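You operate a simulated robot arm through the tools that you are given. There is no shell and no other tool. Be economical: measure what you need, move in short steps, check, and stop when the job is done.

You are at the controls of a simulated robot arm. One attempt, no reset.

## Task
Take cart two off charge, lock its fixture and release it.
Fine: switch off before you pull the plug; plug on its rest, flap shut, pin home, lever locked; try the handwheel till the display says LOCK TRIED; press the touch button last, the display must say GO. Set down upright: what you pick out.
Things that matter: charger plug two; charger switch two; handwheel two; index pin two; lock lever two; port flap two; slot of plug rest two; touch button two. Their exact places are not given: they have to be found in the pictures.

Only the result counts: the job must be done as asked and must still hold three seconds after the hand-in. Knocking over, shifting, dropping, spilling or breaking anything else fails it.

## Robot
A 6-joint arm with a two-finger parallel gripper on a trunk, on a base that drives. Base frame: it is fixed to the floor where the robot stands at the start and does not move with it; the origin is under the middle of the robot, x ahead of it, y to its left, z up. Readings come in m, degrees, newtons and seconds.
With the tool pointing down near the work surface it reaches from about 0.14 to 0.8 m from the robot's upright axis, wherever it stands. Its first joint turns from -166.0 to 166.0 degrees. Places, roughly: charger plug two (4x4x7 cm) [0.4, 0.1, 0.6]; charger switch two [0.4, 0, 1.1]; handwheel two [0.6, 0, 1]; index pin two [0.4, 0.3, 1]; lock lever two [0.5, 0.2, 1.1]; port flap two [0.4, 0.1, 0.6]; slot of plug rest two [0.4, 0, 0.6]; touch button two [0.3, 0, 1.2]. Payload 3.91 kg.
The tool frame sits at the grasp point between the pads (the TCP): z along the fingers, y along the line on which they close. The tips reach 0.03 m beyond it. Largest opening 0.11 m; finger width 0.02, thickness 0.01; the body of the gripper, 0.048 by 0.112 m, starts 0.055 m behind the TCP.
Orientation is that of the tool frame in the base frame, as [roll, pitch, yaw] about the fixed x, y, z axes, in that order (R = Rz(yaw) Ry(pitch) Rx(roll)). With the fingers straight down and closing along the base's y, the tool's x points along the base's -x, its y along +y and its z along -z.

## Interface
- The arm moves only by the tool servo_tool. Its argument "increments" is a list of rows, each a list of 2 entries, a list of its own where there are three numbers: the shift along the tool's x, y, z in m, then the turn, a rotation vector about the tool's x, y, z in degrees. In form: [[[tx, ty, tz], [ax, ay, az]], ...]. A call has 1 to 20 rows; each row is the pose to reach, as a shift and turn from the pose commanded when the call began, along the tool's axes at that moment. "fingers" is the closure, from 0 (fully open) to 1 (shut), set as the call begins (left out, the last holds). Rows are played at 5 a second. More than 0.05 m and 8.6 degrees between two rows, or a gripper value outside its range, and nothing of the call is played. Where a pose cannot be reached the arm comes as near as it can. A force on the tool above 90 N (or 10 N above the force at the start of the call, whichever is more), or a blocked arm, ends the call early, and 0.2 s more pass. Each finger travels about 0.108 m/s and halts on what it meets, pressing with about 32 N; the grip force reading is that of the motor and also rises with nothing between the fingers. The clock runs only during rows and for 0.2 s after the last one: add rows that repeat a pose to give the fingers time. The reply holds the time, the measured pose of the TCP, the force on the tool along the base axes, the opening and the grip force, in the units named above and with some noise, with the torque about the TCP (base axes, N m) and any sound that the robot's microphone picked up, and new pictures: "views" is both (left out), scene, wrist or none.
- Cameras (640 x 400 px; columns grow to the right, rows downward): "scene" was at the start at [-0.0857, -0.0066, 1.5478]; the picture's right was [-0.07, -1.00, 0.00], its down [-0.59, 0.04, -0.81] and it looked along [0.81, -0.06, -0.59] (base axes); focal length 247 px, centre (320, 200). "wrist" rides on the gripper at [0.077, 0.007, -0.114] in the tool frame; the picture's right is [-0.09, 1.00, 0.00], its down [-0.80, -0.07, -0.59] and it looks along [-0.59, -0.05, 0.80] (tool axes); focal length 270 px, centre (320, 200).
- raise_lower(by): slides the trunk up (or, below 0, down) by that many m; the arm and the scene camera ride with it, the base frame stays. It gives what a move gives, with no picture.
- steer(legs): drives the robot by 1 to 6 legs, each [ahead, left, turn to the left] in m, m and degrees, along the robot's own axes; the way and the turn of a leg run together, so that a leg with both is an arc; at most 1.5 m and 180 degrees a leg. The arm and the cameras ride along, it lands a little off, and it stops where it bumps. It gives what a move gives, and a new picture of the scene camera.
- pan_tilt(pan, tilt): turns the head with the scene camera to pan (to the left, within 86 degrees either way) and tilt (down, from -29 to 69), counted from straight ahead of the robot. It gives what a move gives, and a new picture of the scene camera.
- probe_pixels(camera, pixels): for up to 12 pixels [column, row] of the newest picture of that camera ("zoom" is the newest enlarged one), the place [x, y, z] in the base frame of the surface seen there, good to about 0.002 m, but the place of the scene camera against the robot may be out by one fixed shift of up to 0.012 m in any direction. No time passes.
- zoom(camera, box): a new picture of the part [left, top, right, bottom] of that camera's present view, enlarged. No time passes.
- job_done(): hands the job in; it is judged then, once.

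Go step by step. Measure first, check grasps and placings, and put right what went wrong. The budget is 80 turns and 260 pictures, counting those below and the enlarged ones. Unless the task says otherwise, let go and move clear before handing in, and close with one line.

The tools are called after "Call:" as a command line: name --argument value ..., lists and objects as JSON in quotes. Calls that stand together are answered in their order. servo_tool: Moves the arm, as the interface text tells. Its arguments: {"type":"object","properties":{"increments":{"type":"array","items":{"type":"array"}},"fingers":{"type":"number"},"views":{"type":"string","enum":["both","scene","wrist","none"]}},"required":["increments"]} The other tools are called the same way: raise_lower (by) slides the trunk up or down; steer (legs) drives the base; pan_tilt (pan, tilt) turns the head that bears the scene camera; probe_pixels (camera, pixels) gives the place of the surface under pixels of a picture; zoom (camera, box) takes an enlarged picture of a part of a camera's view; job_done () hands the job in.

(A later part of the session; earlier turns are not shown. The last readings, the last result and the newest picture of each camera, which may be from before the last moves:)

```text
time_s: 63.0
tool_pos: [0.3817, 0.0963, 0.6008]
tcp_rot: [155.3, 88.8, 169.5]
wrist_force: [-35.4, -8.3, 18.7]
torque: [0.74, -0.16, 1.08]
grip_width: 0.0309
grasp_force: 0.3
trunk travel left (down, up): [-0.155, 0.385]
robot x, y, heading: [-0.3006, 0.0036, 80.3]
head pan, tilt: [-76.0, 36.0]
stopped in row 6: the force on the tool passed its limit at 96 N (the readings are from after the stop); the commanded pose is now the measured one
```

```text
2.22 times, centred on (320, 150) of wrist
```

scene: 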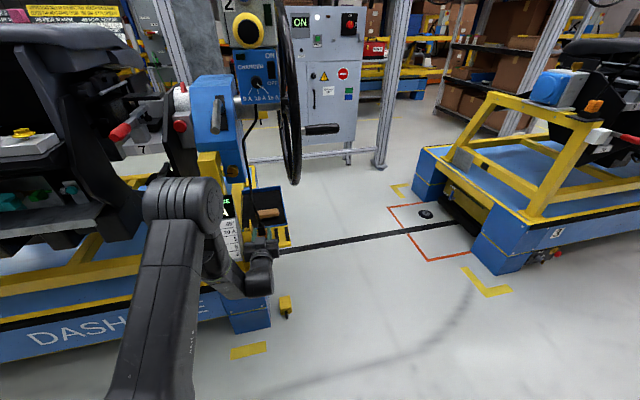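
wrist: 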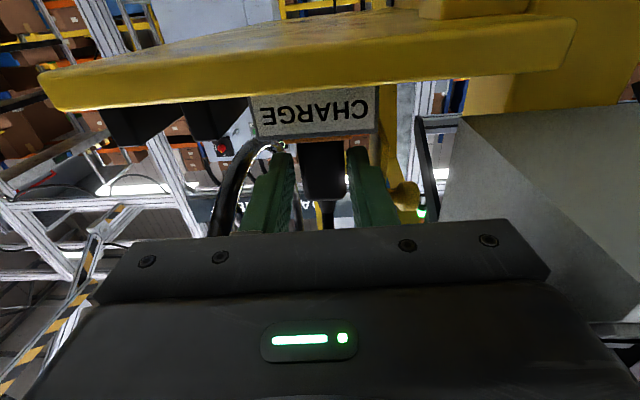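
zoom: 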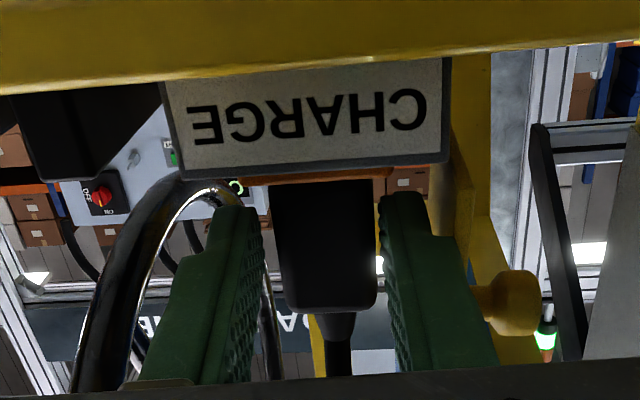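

It still touches there, but about 12 mm of pad overlap is enough. I'll relax back 2 mm, raise 4 mm and close the grip.

Call:
servo_tool --increments '[[[-0.004, 0.001, -0.002], [0, 0, 0]], [[-0.004, 0.001, -0.002], [0, 0, 0]]]' --views "none"

Call:
servo_tool --increments '[[[0, 0, 0], [0, 0, 0]], [[0, 0, 0], [0, 0, 0]], [[0, 0, 0], [0, 0, 0]], [[0, 0, 0], [0, 0, 0]]]' --fingers 1 --views "both"

Call:
zoom --camera "wrist" --box '[220, 60, 420, 240]'

Call:
zoom --camera "scene" --box '[230, 190, 310, 280]'

```text
time_s: 63.6
tool_pos: [0.3815, 0.0975, 0.6004]
tcp_rot: [165.2, 88.4, 179.7]
wrist_force: [-21.7, -6.8, -2.0]
torque: [0.05, -0.24, 0.63]
grip_width: 0.0292
grasp_force: 0.1
trunk travel left (down, up): [-0.155, 0.385]
robot x, y, heading: [-0.2968, -0.0014, 80.5]
head pan, tilt: [-76.0, 36.0]
```

```text
time_s: 64.6
tool_pos: [0.3803, 0.0985, 0.6003]
tcp_rot: [165.0, 88.5, 179.4]
wrist_force: [-29.8, -5.0, -11.2]
torque: [-0.15, -0.23, 0.91]
grip_width: 0.025
grasp_force: 32.1
trunk travel left (down, up): [-0.155, 0.385]
robot x, y, heading: [-0.296, 0.0037, 80.0]
head pan, tilt: [-76.0, 36.0]
```

scene: 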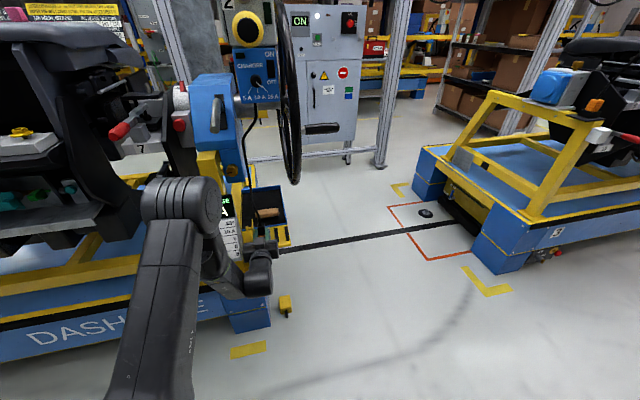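
wrist: 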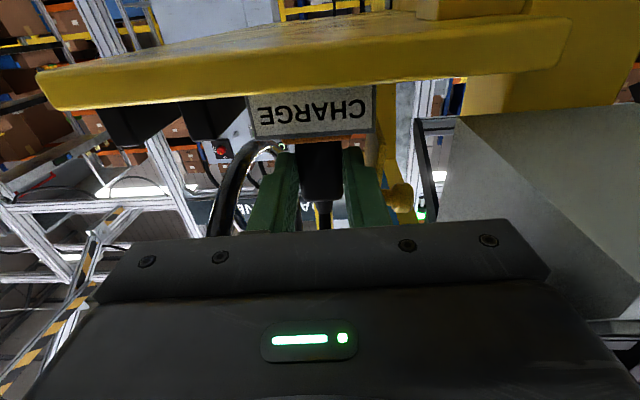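

```text
2.22 times, centred on (320, 150) of wrist
```

zoom: 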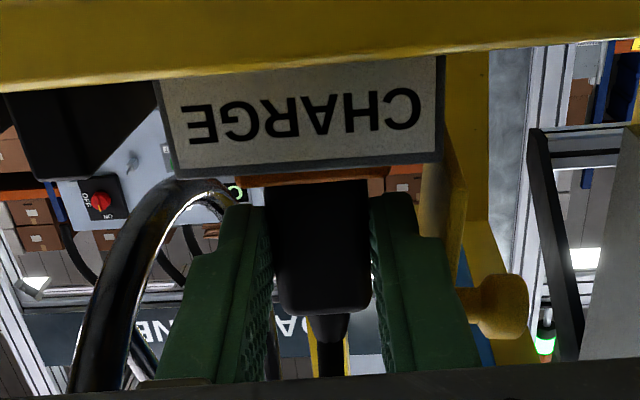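

```text
4.44 times, centred on (270, 235) of scene
```

zoom: 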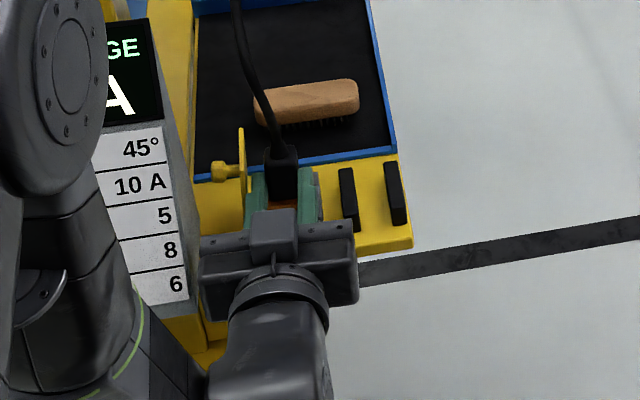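

The plug is gripped at 25 mm width. I'll pull it straight up slowly.

Call:
servo_tool --increments '[[[-0.004, 0, -0.001], [0, 0, 0]], [[-0.008, 0, -0.001], [0, 0, 0]], [[-0.012, 0, -0.001], [0, 0, 0]], [[-0.016, 0, -0.001], [0, 0, 0]], [[-0.02, 0, -0.001], [0, 0, 0]], [[-0.025, 0, -0.001], [0, 0, 0]], [[-0.03, 0, -0.001], [0, 0, 0]], [[-0.035, 0, -0.001], [0, 0, 0]], [[-0.04, 0, -0.001], [0, 0, 0]], [[-0.045, 0, -0.001], [0, 0, 0]], [[-0.05, 0, -0.001], [0, 0, 0]]]' --views "both"

Call:
zoom --camera "wrist" --box '[220, 60, 420, 240]'

Call:
zoom --camera "scene" --box '[230, 190, 310, 280]'

```text
time_s: 67.0
tool_pos: [0.381, 0.099, 0.6488]
tcp_rot: [163.2, 88.8, 177.6]
wrist_force: [0.0, -0.1, -0.5]
torque: [-0.04, 0.01, -0.04]
grip_width: 0.0251
grasp_force: 32.1
trunk travel left (down, up): [-0.155, 0.385]
robot x, y, heading: [-0.295, 0.0026, 80.5]
head pan, tilt: [-76.0, 36.0]
```

scene: 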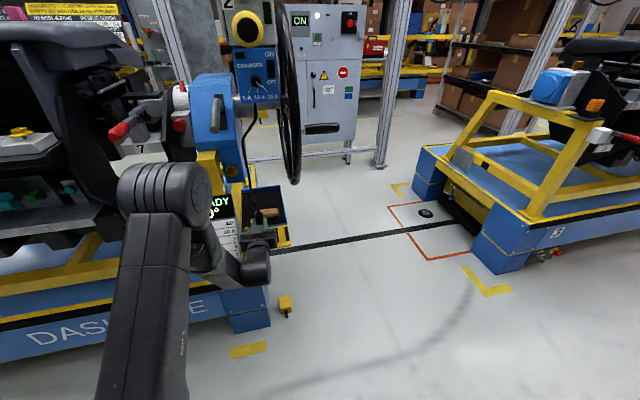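
wrist: 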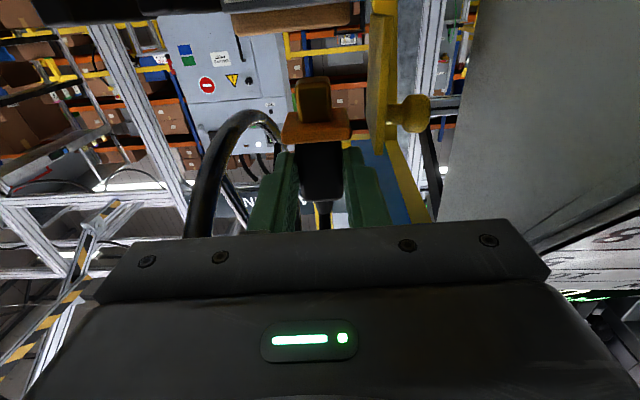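

```text
2.22 times, centred on (320, 150) of wrist
```

zoom: 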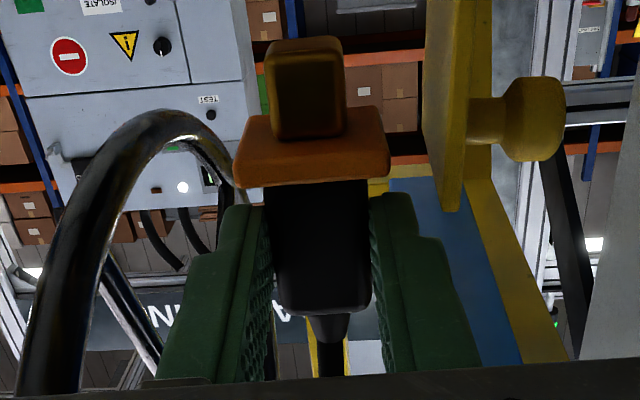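

```text
4.44 times, centred on (270, 235) of scene
```

zoom: 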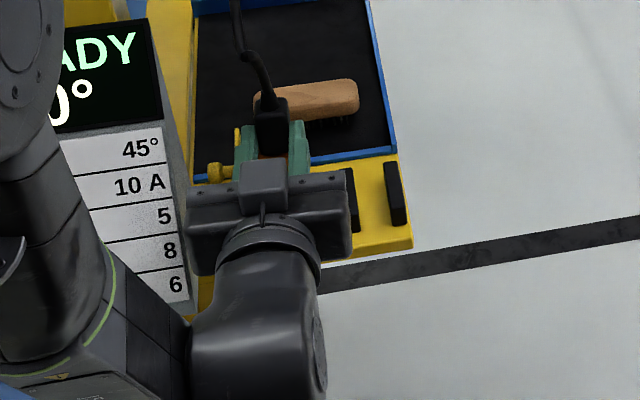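

The plug is out, the display reads "READY", and the plug's nose shows below its orange flange. I'll measure the rest plates before placing it.

Call:
zoom --camera "scene" --box '[270, 215, 310, 255]'

Call:
probe_pixels --camera "scene" --pixels '[[276, 228], [276, 232], [278, 238], [284, 225], [287, 230], [288, 236], [282, 232], [287, 244], [264, 211]]'

```text
10.00 times, centred on (290, 235) of scene
```

zoom: 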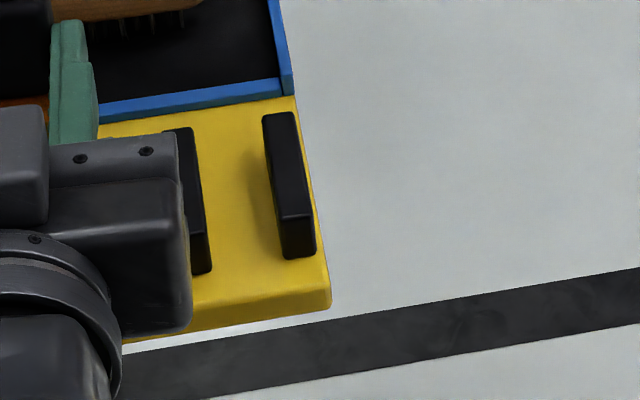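

```text
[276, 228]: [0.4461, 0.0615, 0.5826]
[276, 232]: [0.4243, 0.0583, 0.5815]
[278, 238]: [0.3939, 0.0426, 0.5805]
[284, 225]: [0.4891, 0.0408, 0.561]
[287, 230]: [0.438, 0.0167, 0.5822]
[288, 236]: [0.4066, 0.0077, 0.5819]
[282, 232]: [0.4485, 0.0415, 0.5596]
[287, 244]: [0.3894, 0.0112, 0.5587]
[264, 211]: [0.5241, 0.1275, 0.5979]
```

Call:
probe_pixels --camera "zoom" --pixels '[[282, 213], [306, 213], [268, 120], [290, 116], [286, 250], [310, 250], [180, 135], [208, 266], [204, 230], [232, 200]]'

```text
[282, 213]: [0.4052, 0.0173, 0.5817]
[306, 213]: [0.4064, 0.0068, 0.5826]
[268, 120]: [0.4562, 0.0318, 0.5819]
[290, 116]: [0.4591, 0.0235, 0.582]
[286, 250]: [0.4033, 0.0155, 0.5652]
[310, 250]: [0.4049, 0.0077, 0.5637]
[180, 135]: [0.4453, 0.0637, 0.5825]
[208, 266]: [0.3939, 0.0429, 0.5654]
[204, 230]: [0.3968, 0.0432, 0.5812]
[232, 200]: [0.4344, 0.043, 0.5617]
```

The slot's centre lies about 71 mm to the right of the port at the same depth, with a 27 mm gap and plate tops near z 0.572. I'll shift over it.

Call:
servo_tool --increments '[[[-0.01, 0, 0], [0, 0, 0]], [[-0.01, -0.02, 0], [0, 0, 0]], [[-0.01, -0.04, 0], [0, 0, 0]], [[-0.01, -0.06, 0], [0, 0, 0]], [[-0.01, -0.071, 0], [0, 0, 0]], [[-0.01, -0.071, 0], [0, 0, 0]]]' --views "both"

Call:
zoom --camera "wrist" --box '[220, 0, 420, 200]'

Call:
zoom --camera "scene" --box '[250, 190, 320, 260]'

```text
time_s: 68.4
tool_pos: [0.3981, 0.0309, 0.6602]
tcp_rot: [163.4, 88.6, 177.8]
wrist_force: [0.4, 0.8, -0.8]
torque: [0.01, 0.05, 0.03]
grip_width: 0.0252
grasp_force: 32.1
trunk travel left (down, up): [-0.155, 0.385]
robot x, y, heading: [-0.2997, 0.0032, 80.4]
head pan, tilt: [-76.0, 36.0]
```

scene: 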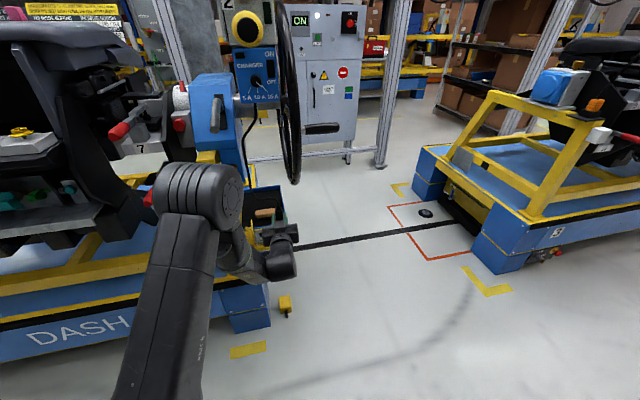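
wrist: 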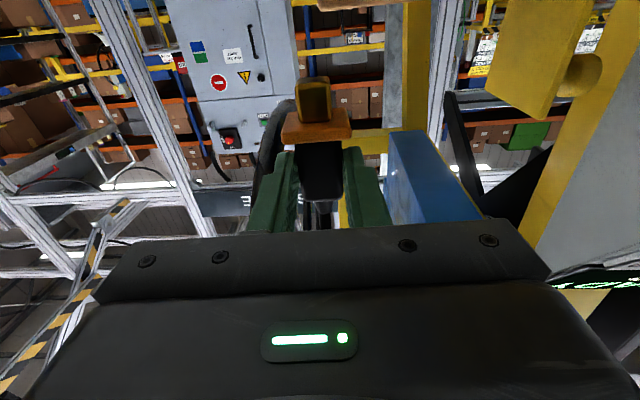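

```text
2.00 times, centred on (320, 100) of wrist
```

zoom: 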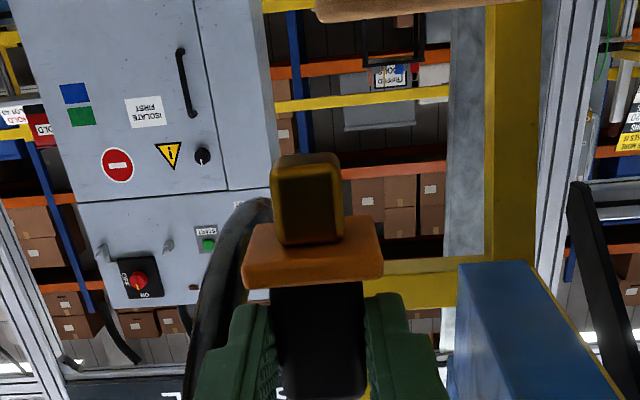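

```text
5.71 times, centred on (285, 225) of scene
```

zoom: 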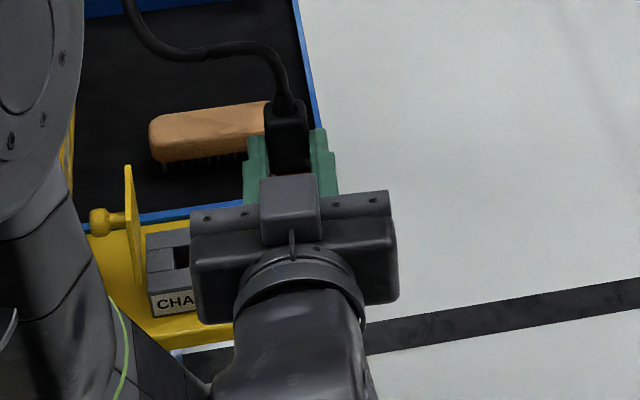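

Call:
probe_pixels --camera "zoom" --pixels '[[285, 105], [311, 160]]'

Call:
probe_pixels --camera "wrist" --pixels '[[302, 100], [329, 100], [314, 100], [284, 134], [348, 134], [314, 135], [300, 150], [340, 150], [314, 82]]'

```text
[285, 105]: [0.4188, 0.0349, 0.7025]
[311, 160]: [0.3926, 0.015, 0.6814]
```

```text
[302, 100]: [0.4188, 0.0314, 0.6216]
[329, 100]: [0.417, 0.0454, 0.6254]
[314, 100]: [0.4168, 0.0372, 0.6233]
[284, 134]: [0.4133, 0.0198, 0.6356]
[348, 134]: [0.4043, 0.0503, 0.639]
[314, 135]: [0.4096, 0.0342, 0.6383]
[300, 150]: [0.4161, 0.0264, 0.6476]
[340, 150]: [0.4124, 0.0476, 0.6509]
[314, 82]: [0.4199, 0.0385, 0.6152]
```

The nose and flange are centred over the slot to within about 1 mm. I'll lower gently.

Call:
servo_tool --increments '[[[0.015, 0, 0.001], [0, 0, 0]], [[0.03, 0, 0.001], [0, 0, 0]], [[0.038, 0, 0.001], [0, 0, 0]], [[0.045, 0, 0.001], [0, 0, 0]], [[0.05, 0, 0.001], [0, 0, 0]], [[0.054, 0, 0.001], [0, 0, 0]], [[0.057, 0, 0.001], [0, 0, 0]], [[0.059, 0, 0.001], [0, 0, 0]], [[0.059, 0, 0.001], [0, 0, 0]]]' --views "both"

Call:
zoom --camera "wrist" --box '[220, 40, 420, 240]'

Call:
zoom --camera "scene" --box '[250, 190, 320, 260]'

```text
time_s: 70.4
tool_pos: [0.3992, 0.0282, 0.6023]
tcp_rot: [164.0, 88.6, 178.2]
wrist_force: [-0.1, 0.3, -1.7]
torque: [-0.04, 0.0, -0.03]
grip_width: 0.0251
grasp_force: 31.7
trunk travel left (down, up): [-0.155, 0.385]
robot x, y, heading: [-0.2979, 0.0016, 80.5]
head pan, tilt: [-76.0, 36.0]
```

scene: 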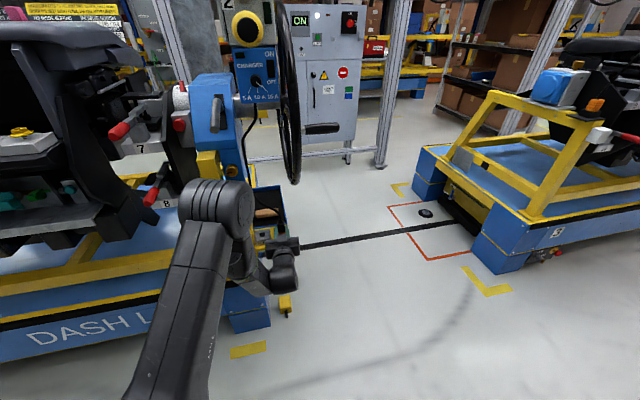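
wrist: 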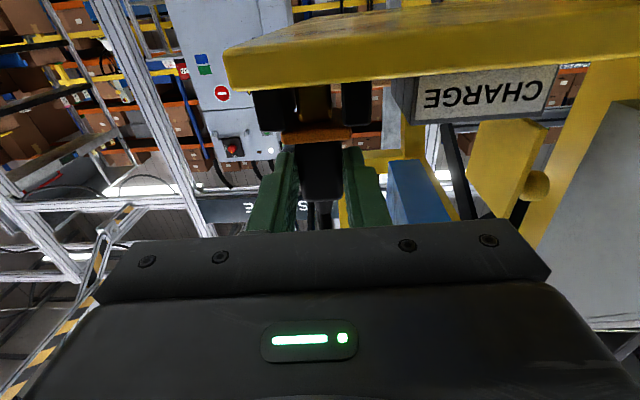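

```text
2.00 times, centred on (320, 140) of wrist
```

zoom: 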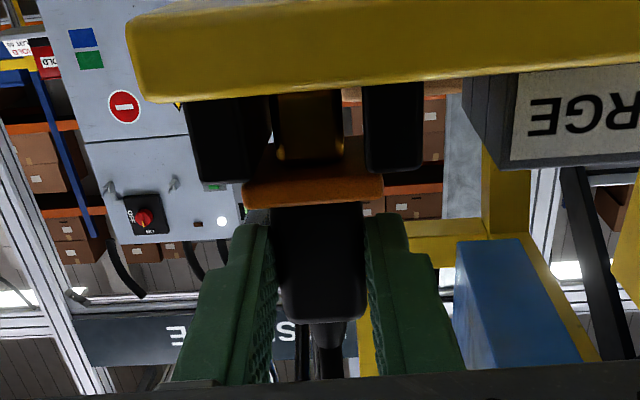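

```text
5.71 times, centred on (285, 225) of scene
```

zoom: 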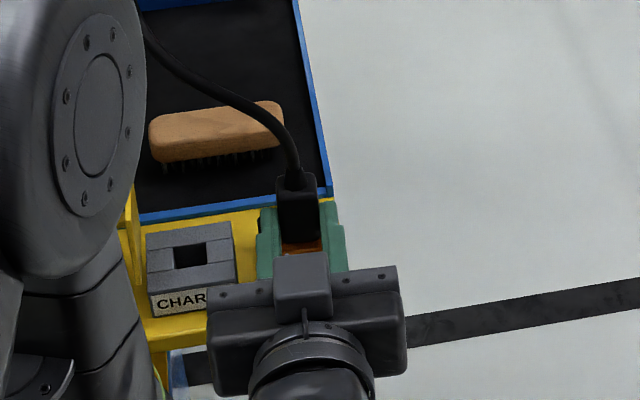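

The nose is between the plates but has drifted about 2.5 mm right. I'll recentre and lower the last few millimetres.

Call:
servo_tool --increments '[[[0, 0.0025, 0], [0, 0, 0]], [[0.002, 0.0025, 0], [0, 0, 0]], [[0.004, 0.0025, 0], [0, 0, 0]], [[0.006, 0.0025, 0], [0, 0, 0]], [[0.007, 0.0025, 0], [0, 0, 0]], [[0.007, 0.0025, 0], [0, 0, 0]]]' --views "wrist"

Call:
zoom --camera "wrist" --box '[220, 40, 420, 240]'

```text
time_s: 71.8
tool_pos: [0.3982, 0.0325, 0.5987]
tcp_rot: [163.5, 89.0, 178.0]
wrist_force: [1.6, 3.5, 19.9]
torque: [-0.07, -0.27, 0.08]
grip_width: 0.0251
grasp_force: 32.6
trunk travel left (down, up): [-0.155, 0.385]
robot x, y, heading: [-0.295, 0.0051, 80.5]
head pan, tilt: [-76.0, 36.0]
```

wrist: 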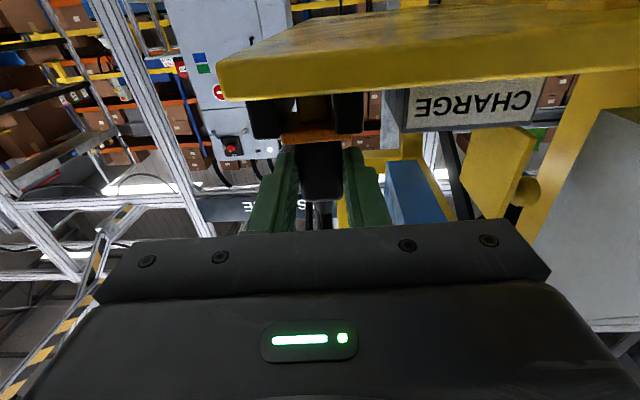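

```text
2.00 times, centred on (320, 140) of wrist
```

zoom: 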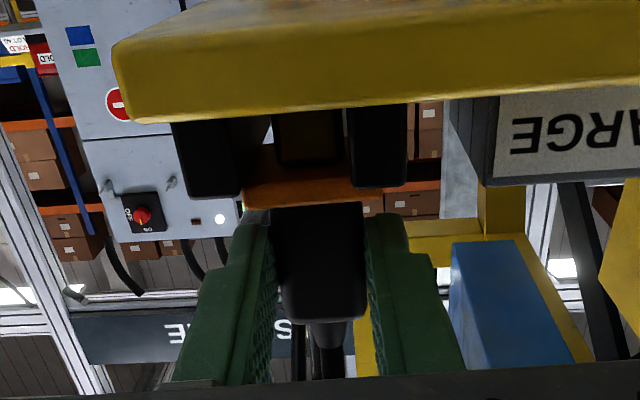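

The flange sits on the plates under 20 N. I'll open and back straight out.

Call:
servo_tool --increments '[[[-0.003, 0, 0], [0, 0, 0]], [[-0.003, 0, 0], [0, 0, 0]], [[-0.003, 0, -0.02], [0, 0, 0]], [[-0.003, 0, -0.05], [0, 0, 0]], [[-0.003, 0, -0.09], [0, 0, 0]], [[-0.003, 0, -0.13], [0, 0, 0]], [[-0.003, 0, -0.15], [0, 0, 0]]]' --fingers 0.6 --views "both"

Call:
zoom --camera "scene" --box '[220, 180, 320, 280]'

Call:
zoom --camera "wrist" --box '[220, 0, 480, 180]'

```text
time_s: 73.4
tool_pos: [0.2518, -0.0047, 0.601]
tcp_rot: [164.7, 88.6, 178.9]
wrist_force: [0.0, -0.2, -0.3]
torque: [-0.03, 0.01, 0.03]
grip_width: 0.0438
grasp_force: 0.1
trunk travel left (down, up): [-0.155, 0.385]
robot x, y, heading: [-0.2986, 0.0036, 80.4]
head pan, tilt: [-76.0, 36.0]
```

scene: 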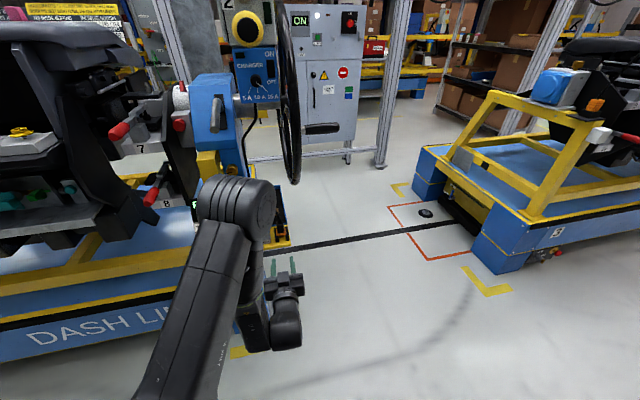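
wrist: 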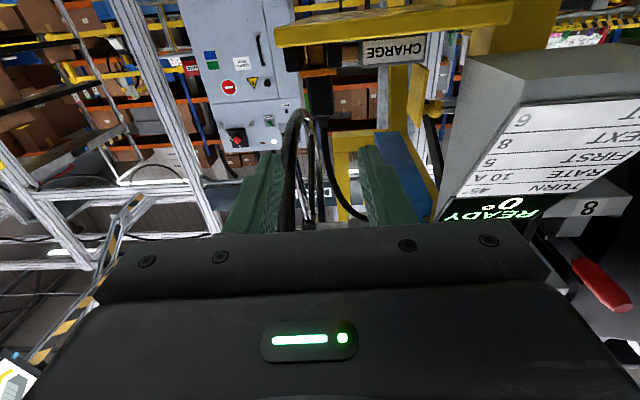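

```text
4.00 times, centred on (270, 230) of scene
```

zoom: 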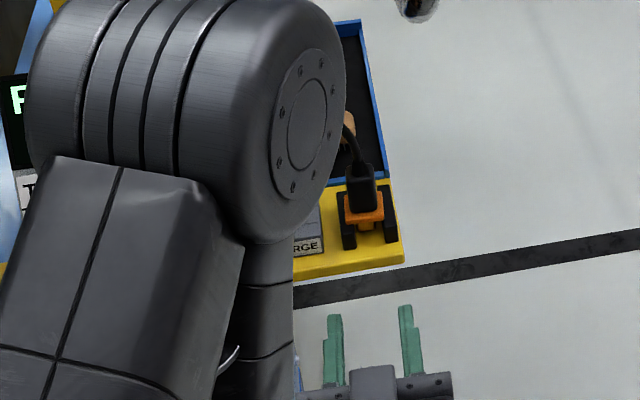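

```text
2.22 times, centred on (350, 90) of wrist
```

zoom: 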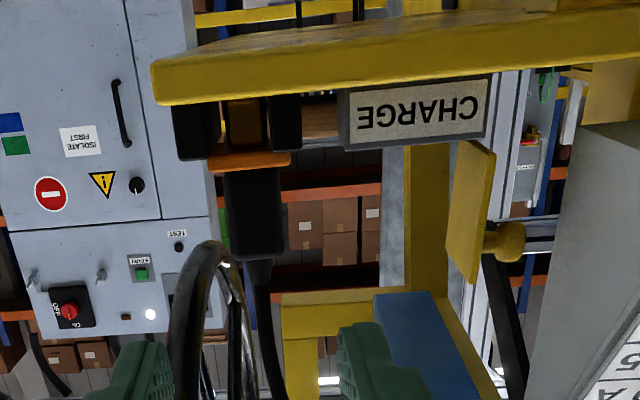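

The plug stands upright on the rest and the display shows READY 0°. Next the flap: I'll probe its shape and the gap to the sign.

Call:
probe_pixels --camera "zoom" --pixels '[[455, 200], [487, 200], [462, 270], [477, 270], [468, 155], [492, 165], [505, 240], [512, 225], [512, 258], [524, 240], [485, 230], [350, 110]]'

Call:
zoom --camera "wrist" --box '[390, 30, 470, 140]'

```text
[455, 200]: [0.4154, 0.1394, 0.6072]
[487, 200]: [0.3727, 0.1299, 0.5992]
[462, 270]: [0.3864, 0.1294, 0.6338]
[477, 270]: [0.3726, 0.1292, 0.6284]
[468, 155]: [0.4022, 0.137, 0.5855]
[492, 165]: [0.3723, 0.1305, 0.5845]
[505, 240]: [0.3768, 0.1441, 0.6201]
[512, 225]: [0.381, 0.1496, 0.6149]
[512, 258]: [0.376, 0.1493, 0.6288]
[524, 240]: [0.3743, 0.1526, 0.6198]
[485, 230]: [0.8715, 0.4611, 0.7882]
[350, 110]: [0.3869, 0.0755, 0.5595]
```

```text
3.64 times, centred on (430, 85) of wrist
```

zoom: 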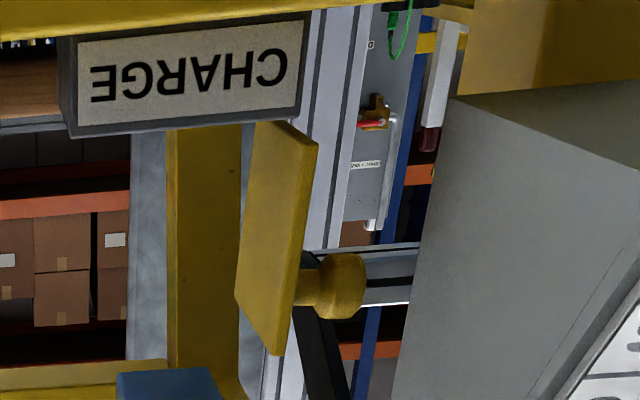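

The flap plate is vertical at about (0.3725, 0.130) with its knob behind, and there is a narrow gap to the sign. I'll reorient the closed fingers, yawed 40° and rolled 90°, to slip in under the knob on the flap's outer side.

Call:
servo_tool --increments '[[[0, 0.02, 0.01], [-6, 0, 0]], [[0, 0.04, 0.025], [-12, 0, 0]], [[0, 0.06, 0.04], [-18, 0, 0]], [[0, 0.073, 0.05], [-24, 0, 0]], [[0, 0.073, 0.056], [-25.6, 0, 0]], [[0, 0.073, 0.056], [-25.6, 0, 0]]]' --fingers 1 --views "none"

Call:
servo_tool --increments '[[[0, 0, 0], [0, 0, -8]], [[0, 0, 0], [0, 0, -16]], [[0, 0, 0], [0, 0, -24]], [[0, 0, 0], [0, 0, -32]], [[0, 0, 0], [0, 0, -40]], [[0, 0, 0], [0, 0, -48]], [[0, 0, 0], [0, 0, -56]], [[0, 0, 0], [0, 0, -64]], [[0, 0, 0], [0, 0, -72]], [[0, 0, 0], [0, 0, -80]], [[0, 0, 0], [0, 0, -88]], [[0, 0, 0], [0, 0, -90]], [[0, 0, 0], [0, 0, -90]]]' --views "both"

Call:
zoom --camera "wrist" --box '[220, 60, 500, 240]'

```text
time_s: 74.8
tool_pos: [0.2898, 0.0804, 0.5997]
tcp_rot: [138.6, 88.7, 178.7]
wrist_force: [-0.8, 0.6, 0.8]
torque: [0.0, -0.02, -0.03]
grip_width: 0.0
grasp_force: 32.4
trunk travel left (down, up): [-0.155, 0.385]
robot x, y, heading: [-0.2988, 0.0042, 80.2]
head pan, tilt: [-76.0, 36.0]
```

```text
time_s: 77.6
tool_pos: [0.2899, 0.0797, 0.5983]
tcp_rot: [-91.0, 0.9, -50.0]
wrist_force: [0.2, -0.9, -0.5]
torque: [0.03, 0.0, -0.01]
grip_width: 0.0002
grasp_force: 31.7
trunk travel left (down, up): [-0.155, 0.385]
robot x, y, heading: [-0.2976, 0.007, 80.3]
head pan, tilt: [-76.0, 36.0]
```

scene: 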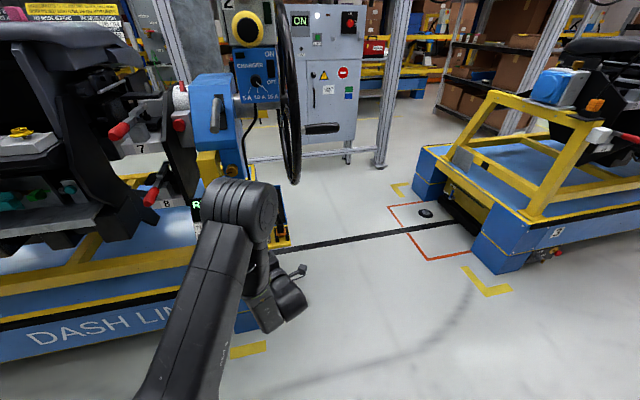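
wrist: 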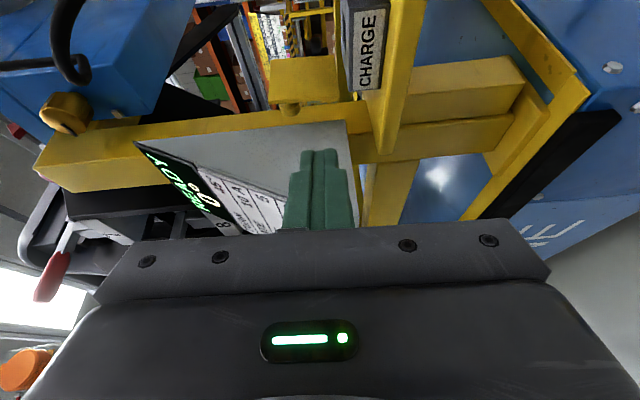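

```text
2.22 times, centred on (360, 150) of wrist
```

zoom: 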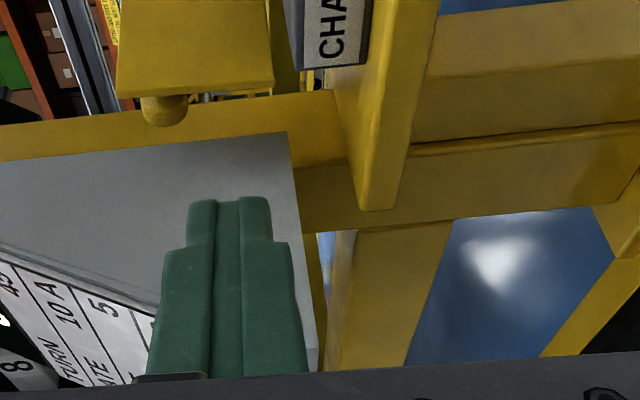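

Call:
servo_tool --increments '[[[-0.0015, 0.003, 0.03], [0, 0, 0]], [[-0.0015, 0.003, 0.05], [0, 0, 0]], [[-0.0015, 0.003, 0.065], [0, 0, 0]], [[-0.0015, 0.003, 0.075], [0, 0, 0]], [[-0.0015, 0.003, 0.082], [0, 0, 0]], [[-0.0015, 0.003, 0.089], [0, 0, 0]], [[-0.0015, 0.003, 0.089], [0, 0, 0]]]' --views "wrist"

Call:
zoom --camera "wrist" --box '[220, 60, 440, 240]'

```text
time_s: 79.2
tool_pos: [0.3574, 0.1398, 0.5941]
tcp_rot: [-90.9, 0.9, -50.1]
wrist_force: [0.1, 0.2, -0.3]
torque: [0.0, 0.02, 0.0]
grip_width: 0.0001
grasp_force: 32.1
trunk travel left (down, up): [-0.155, 0.385]
robot x, y, heading: [-0.2991, 0.0052, 80.1]
head pan, tilt: [-76.0, 36.0]
```

wrist: 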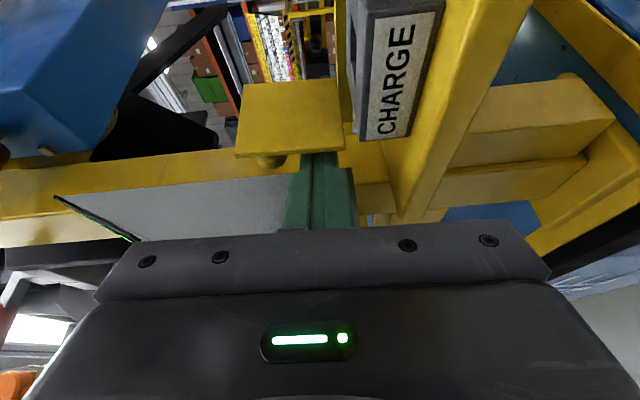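

```text
2.22 times, centred on (330, 150) of wrist
```

zoom: 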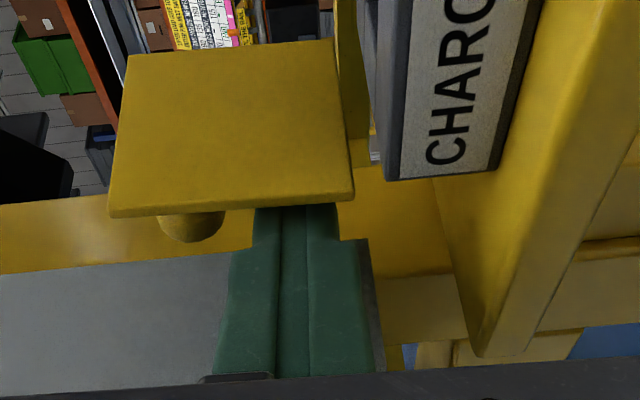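

The finger sits behind the flap, clear of the knob, with no contact force. I'll sweep to the right to tip the flap over the port.

Call:
servo_tool --increments '[[[0.0045, 0, -0.0021], [0, 0, 0]], [[0.009, 0, -0.0042], [0, 0, 0]], [[0.0136, 0, -0.0063], [0, 0, 0]], [[0.0181, 0, -0.0084], [0, 0, 0]], [[0.0227, 0, -0.0105], [0, 0, 0]], [[0.0272, 0, -0.0126], [0, 0, 0]], [[0.0317, 0, -0.0147], [0, 0, 0]], [[0.0362, 0, -0.0168], [0, 0, 0]], [[0.0362, 0, -0.0168], [0, 0, 0]]]' --views "both"

Call:
zoom --camera "wrist" --box '[220, 60, 440, 240]'

Call:
zoom --camera "scene" --box '[240, 180, 320, 260]'

```text
time_s: 81.2
tool_pos: [0.367, 0.1004, 0.5955]
tcp_rot: [-91.0, 0.9, -50.0]
wrist_force: [0.1, -0.7, 0.3]
torque: [0.01, -0.01, 0.0]
grip_width: 0.0
grasp_force: 32.2
trunk travel left (down, up): [-0.155, 0.385]
robot x, y, heading: [-0.2985, 0.0052, 80.3]
head pan, tilt: [-76.0, 36.0]
```

scene: 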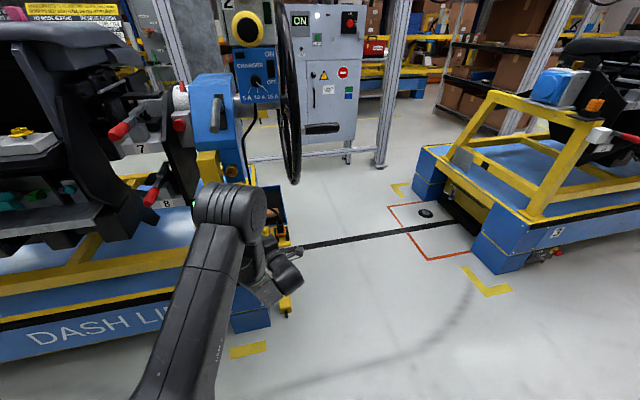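
wrist: 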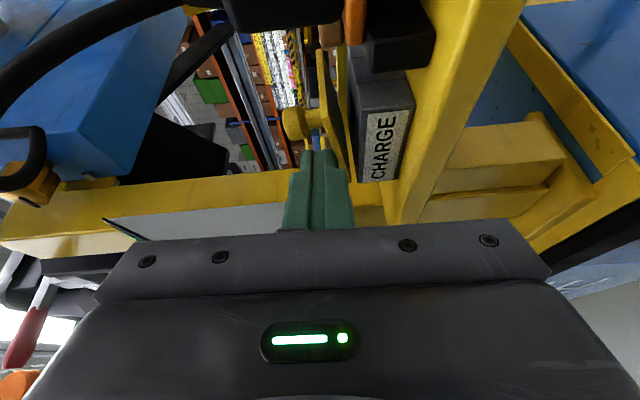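

```text
2.22 times, centred on (330, 150) of wrist
```

zoom: 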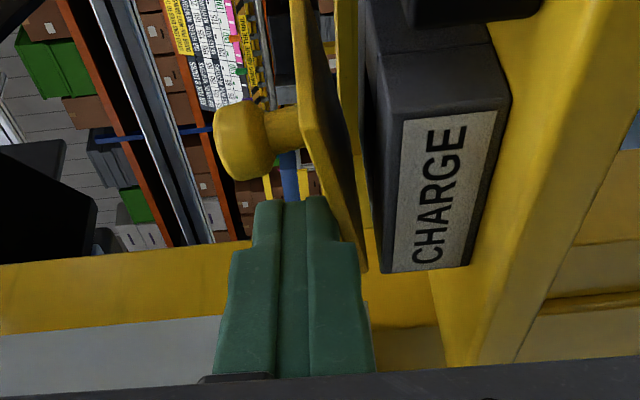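

```text
5.00 times, centred on (280, 220) of scene
```

zoom: 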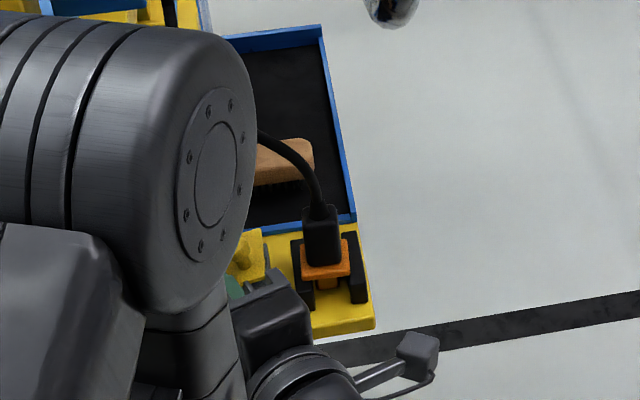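

The flap is nearly shut with its knob pointing up. I'll press it down gently with the finger.

Call:
servo_tool --increments '[[[0.004, 0.003, -0.002], [0, 0, 0]], [[0.006, 0.006, -0.003], [0, 0, 0]], [[0.006, 0.009, -0.003], [0, 0, 0]], [[0.006, 0.011, -0.003], [0, 0, 0]], [[0.006, 0.011, -0.003], [0, 0, 0]]]' --views "wrist"

Call:
zoom --camera "wrist" --box '[220, 60, 440, 240]'

```text
time_s: 82.4
tool_pos: [0.3677, 0.0944, 0.5891]
tcp_rot: [-90.5, 0.8, -50.0]
wrist_force: [1.6, 3.7, 32.0]
torque: [0.53, -0.68, 0.06]
grip_width: 0.0
grasp_force: 31.8
trunk travel left (down, up): [-0.155, 0.385]
robot x, y, heading: [-0.2972, 0.0052, 80.2]
head pan, tilt: [-76.0, 36.0]
```

wrist: 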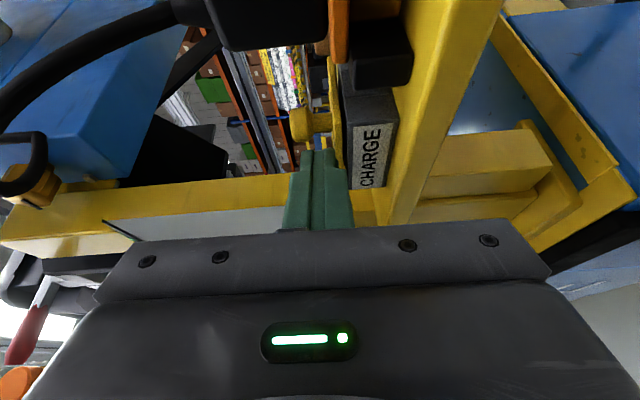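

```text
2.22 times, centred on (330, 150) of wrist
```

zoom: 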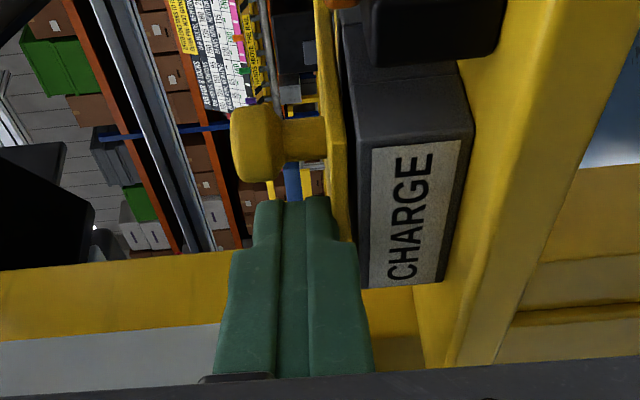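

The flap lies flat on the port under 32 N. I'll lift off, retreat and check that it stays shut.

Call:
servo_tool --increments '[[[0, -0.02, -0.01], [0, 0, 0]], [[0, -0.03, -0.04], [0, 0, 0]], [[0.02, -0.03, -0.08], [0, 0, 0]], [[0.04, -0.03, -0.12], [0, 0, 0]], [[0.06, -0.03, -0.14], [0, 0, 0]]]' --views "both"

Call:
zoom --camera "wrist" --box '[160, 0, 480, 220]'

Call:
zoom --camera "scene" --box '[220, 180, 320, 270]'

```text
time_s: 83.6
tool_pos: [0.2996, -0.0448, 0.6128]
tcp_rot: [-91.0, 0.9, -49.9]
wrist_force: [0.3, -0.3, 0.5]
torque: [0.0, 0.01, 0.0]
grip_width: 0.0001
grasp_force: 32.0
trunk travel left (down, up): [-0.155, 0.385]
robot x, y, heading: [-0.2986, 0.0032, 80.5]
head pan, tilt: [-76.0, 36.0]
```

scene: 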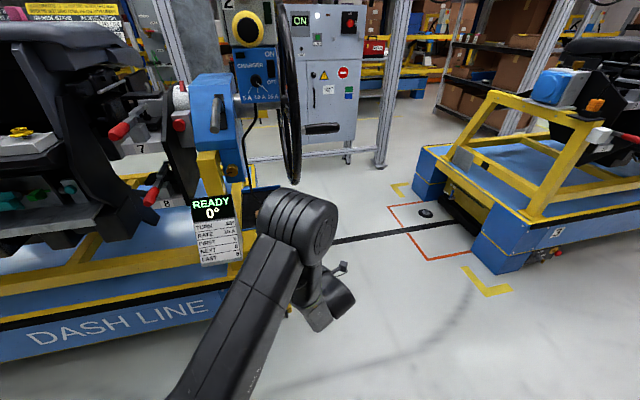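
wrist: 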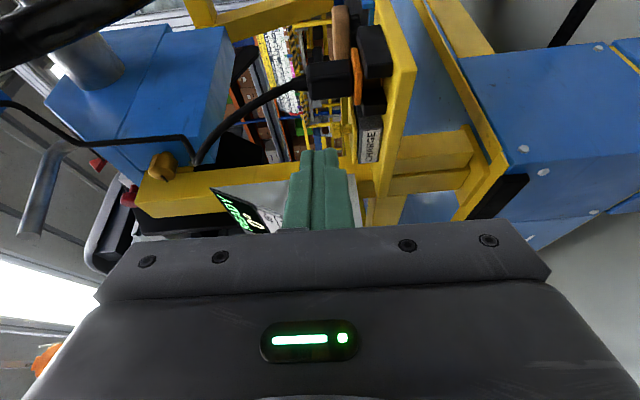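

```text
1.82 times, centred on (320, 110) of wrist
```

zoom: 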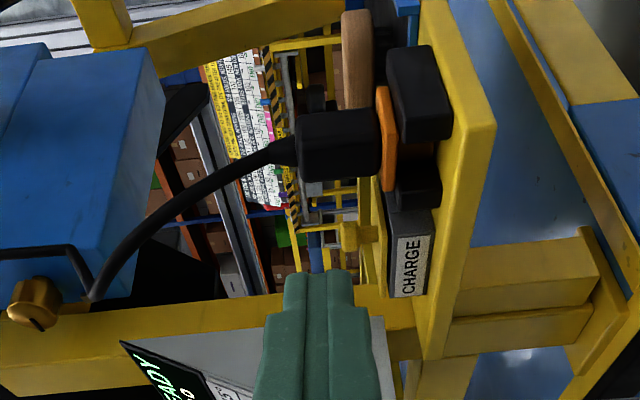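

```text
4.44 times, centred on (270, 225) of scene
```

zoom: 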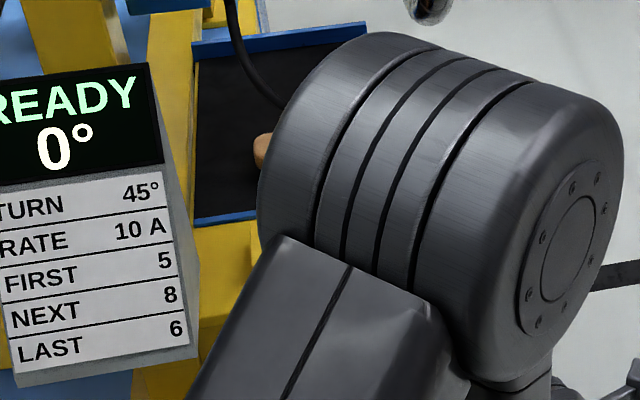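

The flap stays shut and the display still says READY 0°. I'll back off, straighten the tool to point along +x, and raise the trunk for the handwheel.

Call:
servo_tool --increments '[[[0, 0, -0.03], [0, 0, 8]], [[0, 0, -0.06], [0, 0, 16]], [[0, 0, -0.08], [0, 0, 24]], [[0, 0, -0.08], [0, 0, 32]], [[0, 0, -0.08], [0, 0, 40]], [[0, 0, -0.08], [0, 0, 48]], [[0, 0, -0.08], [0, 0, 56]], [[0, 0, -0.08], [0, 0, 64]], [[0, 0, -0.08], [0, 0, 72]], [[0, 0, -0.08], [0, 0, 80]], [[0, 0, -0.08], [0, 0, 88]], [[0, 0, -0.08], [0, 0, 91]]]' --views "none"

Call:
servo_tool --increments '[[[0, 0, 0], [8, 0, 0]], [[0, 0, 0], [16, 0, 0]], [[0, 0, 0], [24, 0, 0]], [[0, 0, 0], [32, 0, 0]], [[0, 0, 0], [40, 0, 0]], [[0, 0, 0], [40, 0, 0]]]' --views "none"

Call:
raise_lower --by 0.36

Call:
servo_tool --increments '[[[0, 0, 0], [0, 0, 0]]]' --views "both"

```text
time_s: 86.2
tool_pos: [0.2392, -0.0936, 0.6168]
tcp_rot: [117.3, 87.7, 157.2]
wrist_force: [-0.1, -0.7, 0.2]
torque: [-0.02, 0.01, -0.04]
grip_width: 0.0
grasp_force: 32.2
trunk travel left (down, up): [-0.155, 0.385]
robot x, y, heading: [-0.2941, 0.0053, 80.3]
head pan, tilt: [-76.0, 36.0]
```

```text
time_s: 87.6
tool_pos: [0.2395, -0.0948, 0.617]
tcp_rot: [158.4, 87.8, 158.2]
wrist_force: [-0.8, 0.6, -0.4]
torque: [-0.01, 0.02, -0.01]
grip_width: 0.0001
grasp_force: 31.6
trunk travel left (down, up): [-0.155, 0.385]
robot x, y, heading: [-0.2986, 0.0035, 80.2]
head pan, tilt: [-76.0, 36.0]
```

```text
time_s: 91.1
tool_pos: [0.2398, -0.0934, 0.9778]
tcp_rot: [158.4, 87.8, 158.3]
wrist_force: [-0.4, 0.1, 0.3]
torque: [0.02, 0.03, 0.02]
grip_width: 0.0
grasp_force: 32.3
trunk travel left (down, up): [-0.515, 0.025]
robot x, y, heading: [-0.3004, 0.0062, 80.3]
head pan, tilt: [-76.0, 36.0]
```

```text
time_s: 91.5
tool_pos: [0.2403, -0.0929, 0.978]
tcp_rot: [158.2, 87.8, 158.3]
wrist_force: [0.6, 0.1, 0.0]
torque: [0.03, -0.01, 0.01]
grip_width: 0.0
grasp_force: 32.1
trunk travel left (down, up): [-0.515, 0.025]
robot x, y, heading: [-0.298, 0.0014, 80.4]
head pan, tilt: [-76.0, 36.0]
```

scene: 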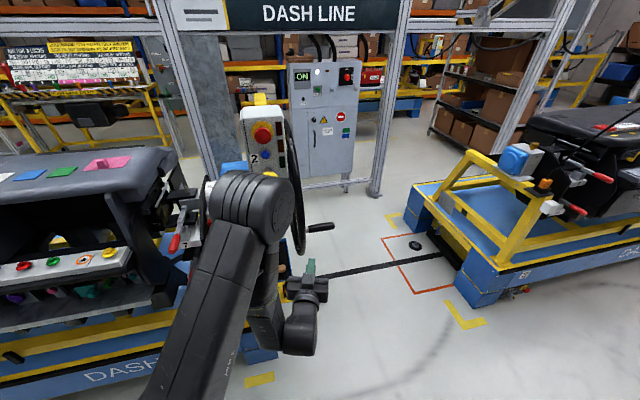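
wrist: 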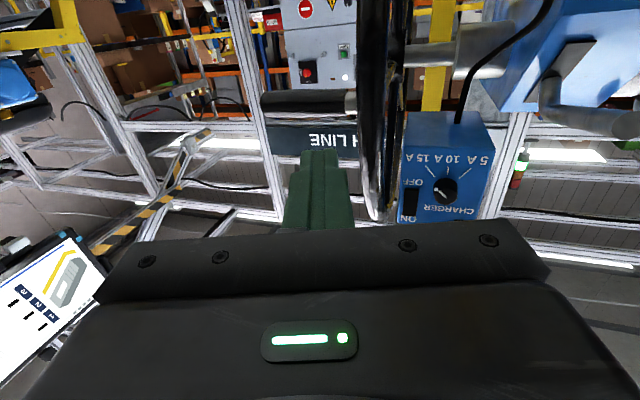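

Call:
zoom --camera "wrist" --box '[220, 20, 440, 200]'

Call:
probe_pixels --camera "wrist" --pixels '[[270, 102], [300, 102], [330, 102], [300, 94], [300, 110], [352, 102], [375, 60], [372, 150], [380, 200], [370, 20]]'

Call:
zoom --camera "scene" --box '[270, 120, 350, 280]'

```text
2.22 times, centred on (330, 110) of wrist
```

zoom: 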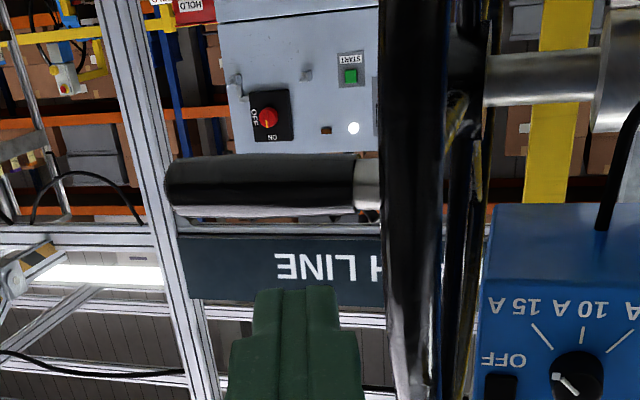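

```text
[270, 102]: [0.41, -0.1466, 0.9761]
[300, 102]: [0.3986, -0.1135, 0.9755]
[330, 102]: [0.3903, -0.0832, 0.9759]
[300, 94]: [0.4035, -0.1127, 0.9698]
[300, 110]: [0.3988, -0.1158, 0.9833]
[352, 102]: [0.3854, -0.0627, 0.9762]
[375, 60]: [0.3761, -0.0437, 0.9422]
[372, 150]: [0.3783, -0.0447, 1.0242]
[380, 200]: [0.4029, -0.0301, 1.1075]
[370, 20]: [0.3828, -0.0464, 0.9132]
```

```text
2.50 times, centred on (310, 200) of scene
```

zoom: 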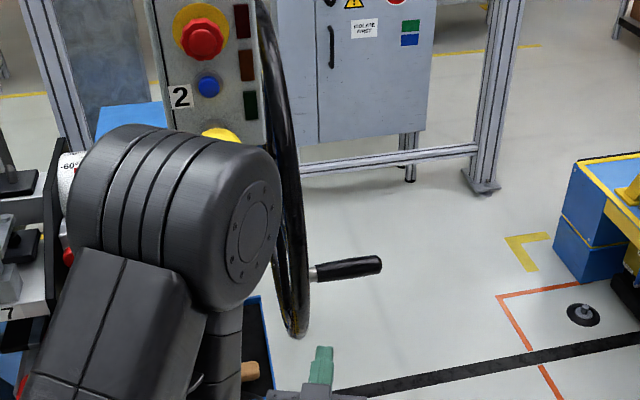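

The handwheel grip runs along y −0.06…−0.155 at x≈0.41, z≈0.98. I'll place the closed fingers above it and push down slowly to try the lock.

Call:
servo_tool --increments '[[[-0.025, -0.015, 0.02], [0, 0, 0]], [[-0.05, -0.03, 0.06], [0, 0, 0]], [[-0.05, -0.03, 0.1], [0, 0, 0]], [[-0.05, -0.03, 0.13], [0, 0, 0]], [[-0.05, -0.03, 0.155], [0, 0, 0]], [[-0.04, -0.03, 0.155], [0, 0, 0]], [[-0.03, -0.03, 0.155], [0, 0, 0]], [[-0.025, -0.03, 0.155], [0, 0, 0]], [[-0.02, -0.03, 0.155], [0, 0, 0]], [[-0.016, -0.03, 0.155], [0, 0, 0]], [[-0.012, -0.03, 0.155], [0, 0, 0]], [[-0.008, -0.03, 0.155], [0, 0, 0]], [[-0.008, -0.03, 0.155], [0, 0, 0]], [[-0.008, -0.03, 0.155], [0, 0, 0]]]' --views "both"

Call:
zoom --camera "scene" --box '[200, 170, 340, 310]'

```text
time_s: 94.5
tool_pos: [0.396, -0.1239, 1.0006]
tcp_rot: [22.8, 89.1, 22.9]
wrist_force: [18.5, -1.8, 85.6]
torque: [-0.01, -2.05, -0.53]
grip_width: 0.0003
grasp_force: 31.8
trunk travel left (down, up): [-0.515, 0.025]
robot x, y, heading: [-0.2973, 0.0038, 80.4]
head pan, tilt: [-76.0, 36.0]
```

scene: 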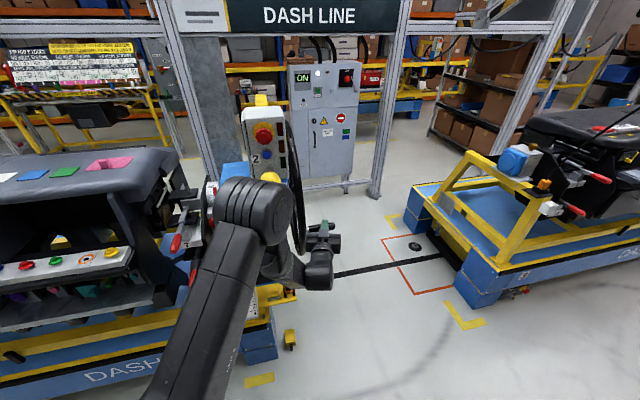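
wrist: 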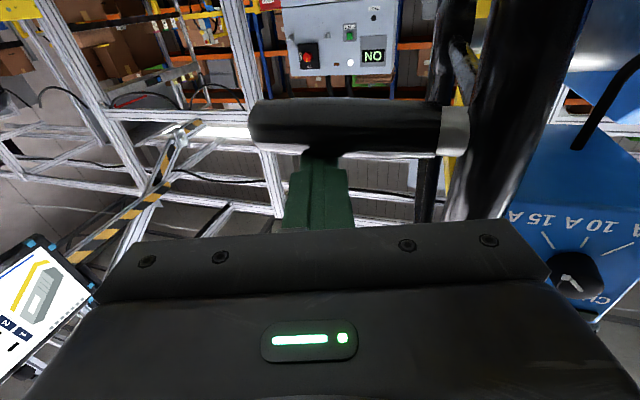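

```text
2.86 times, centred on (270, 240) of scene
```

zoom: 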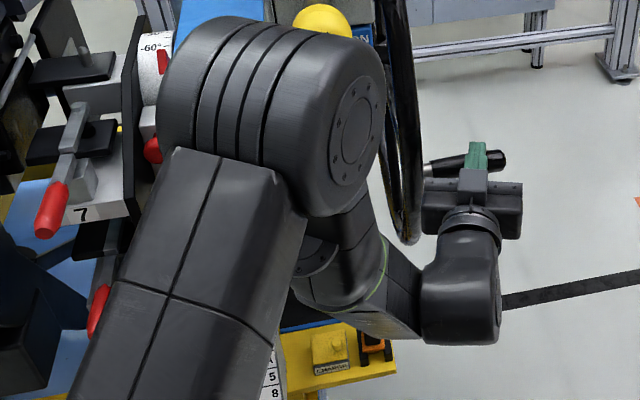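

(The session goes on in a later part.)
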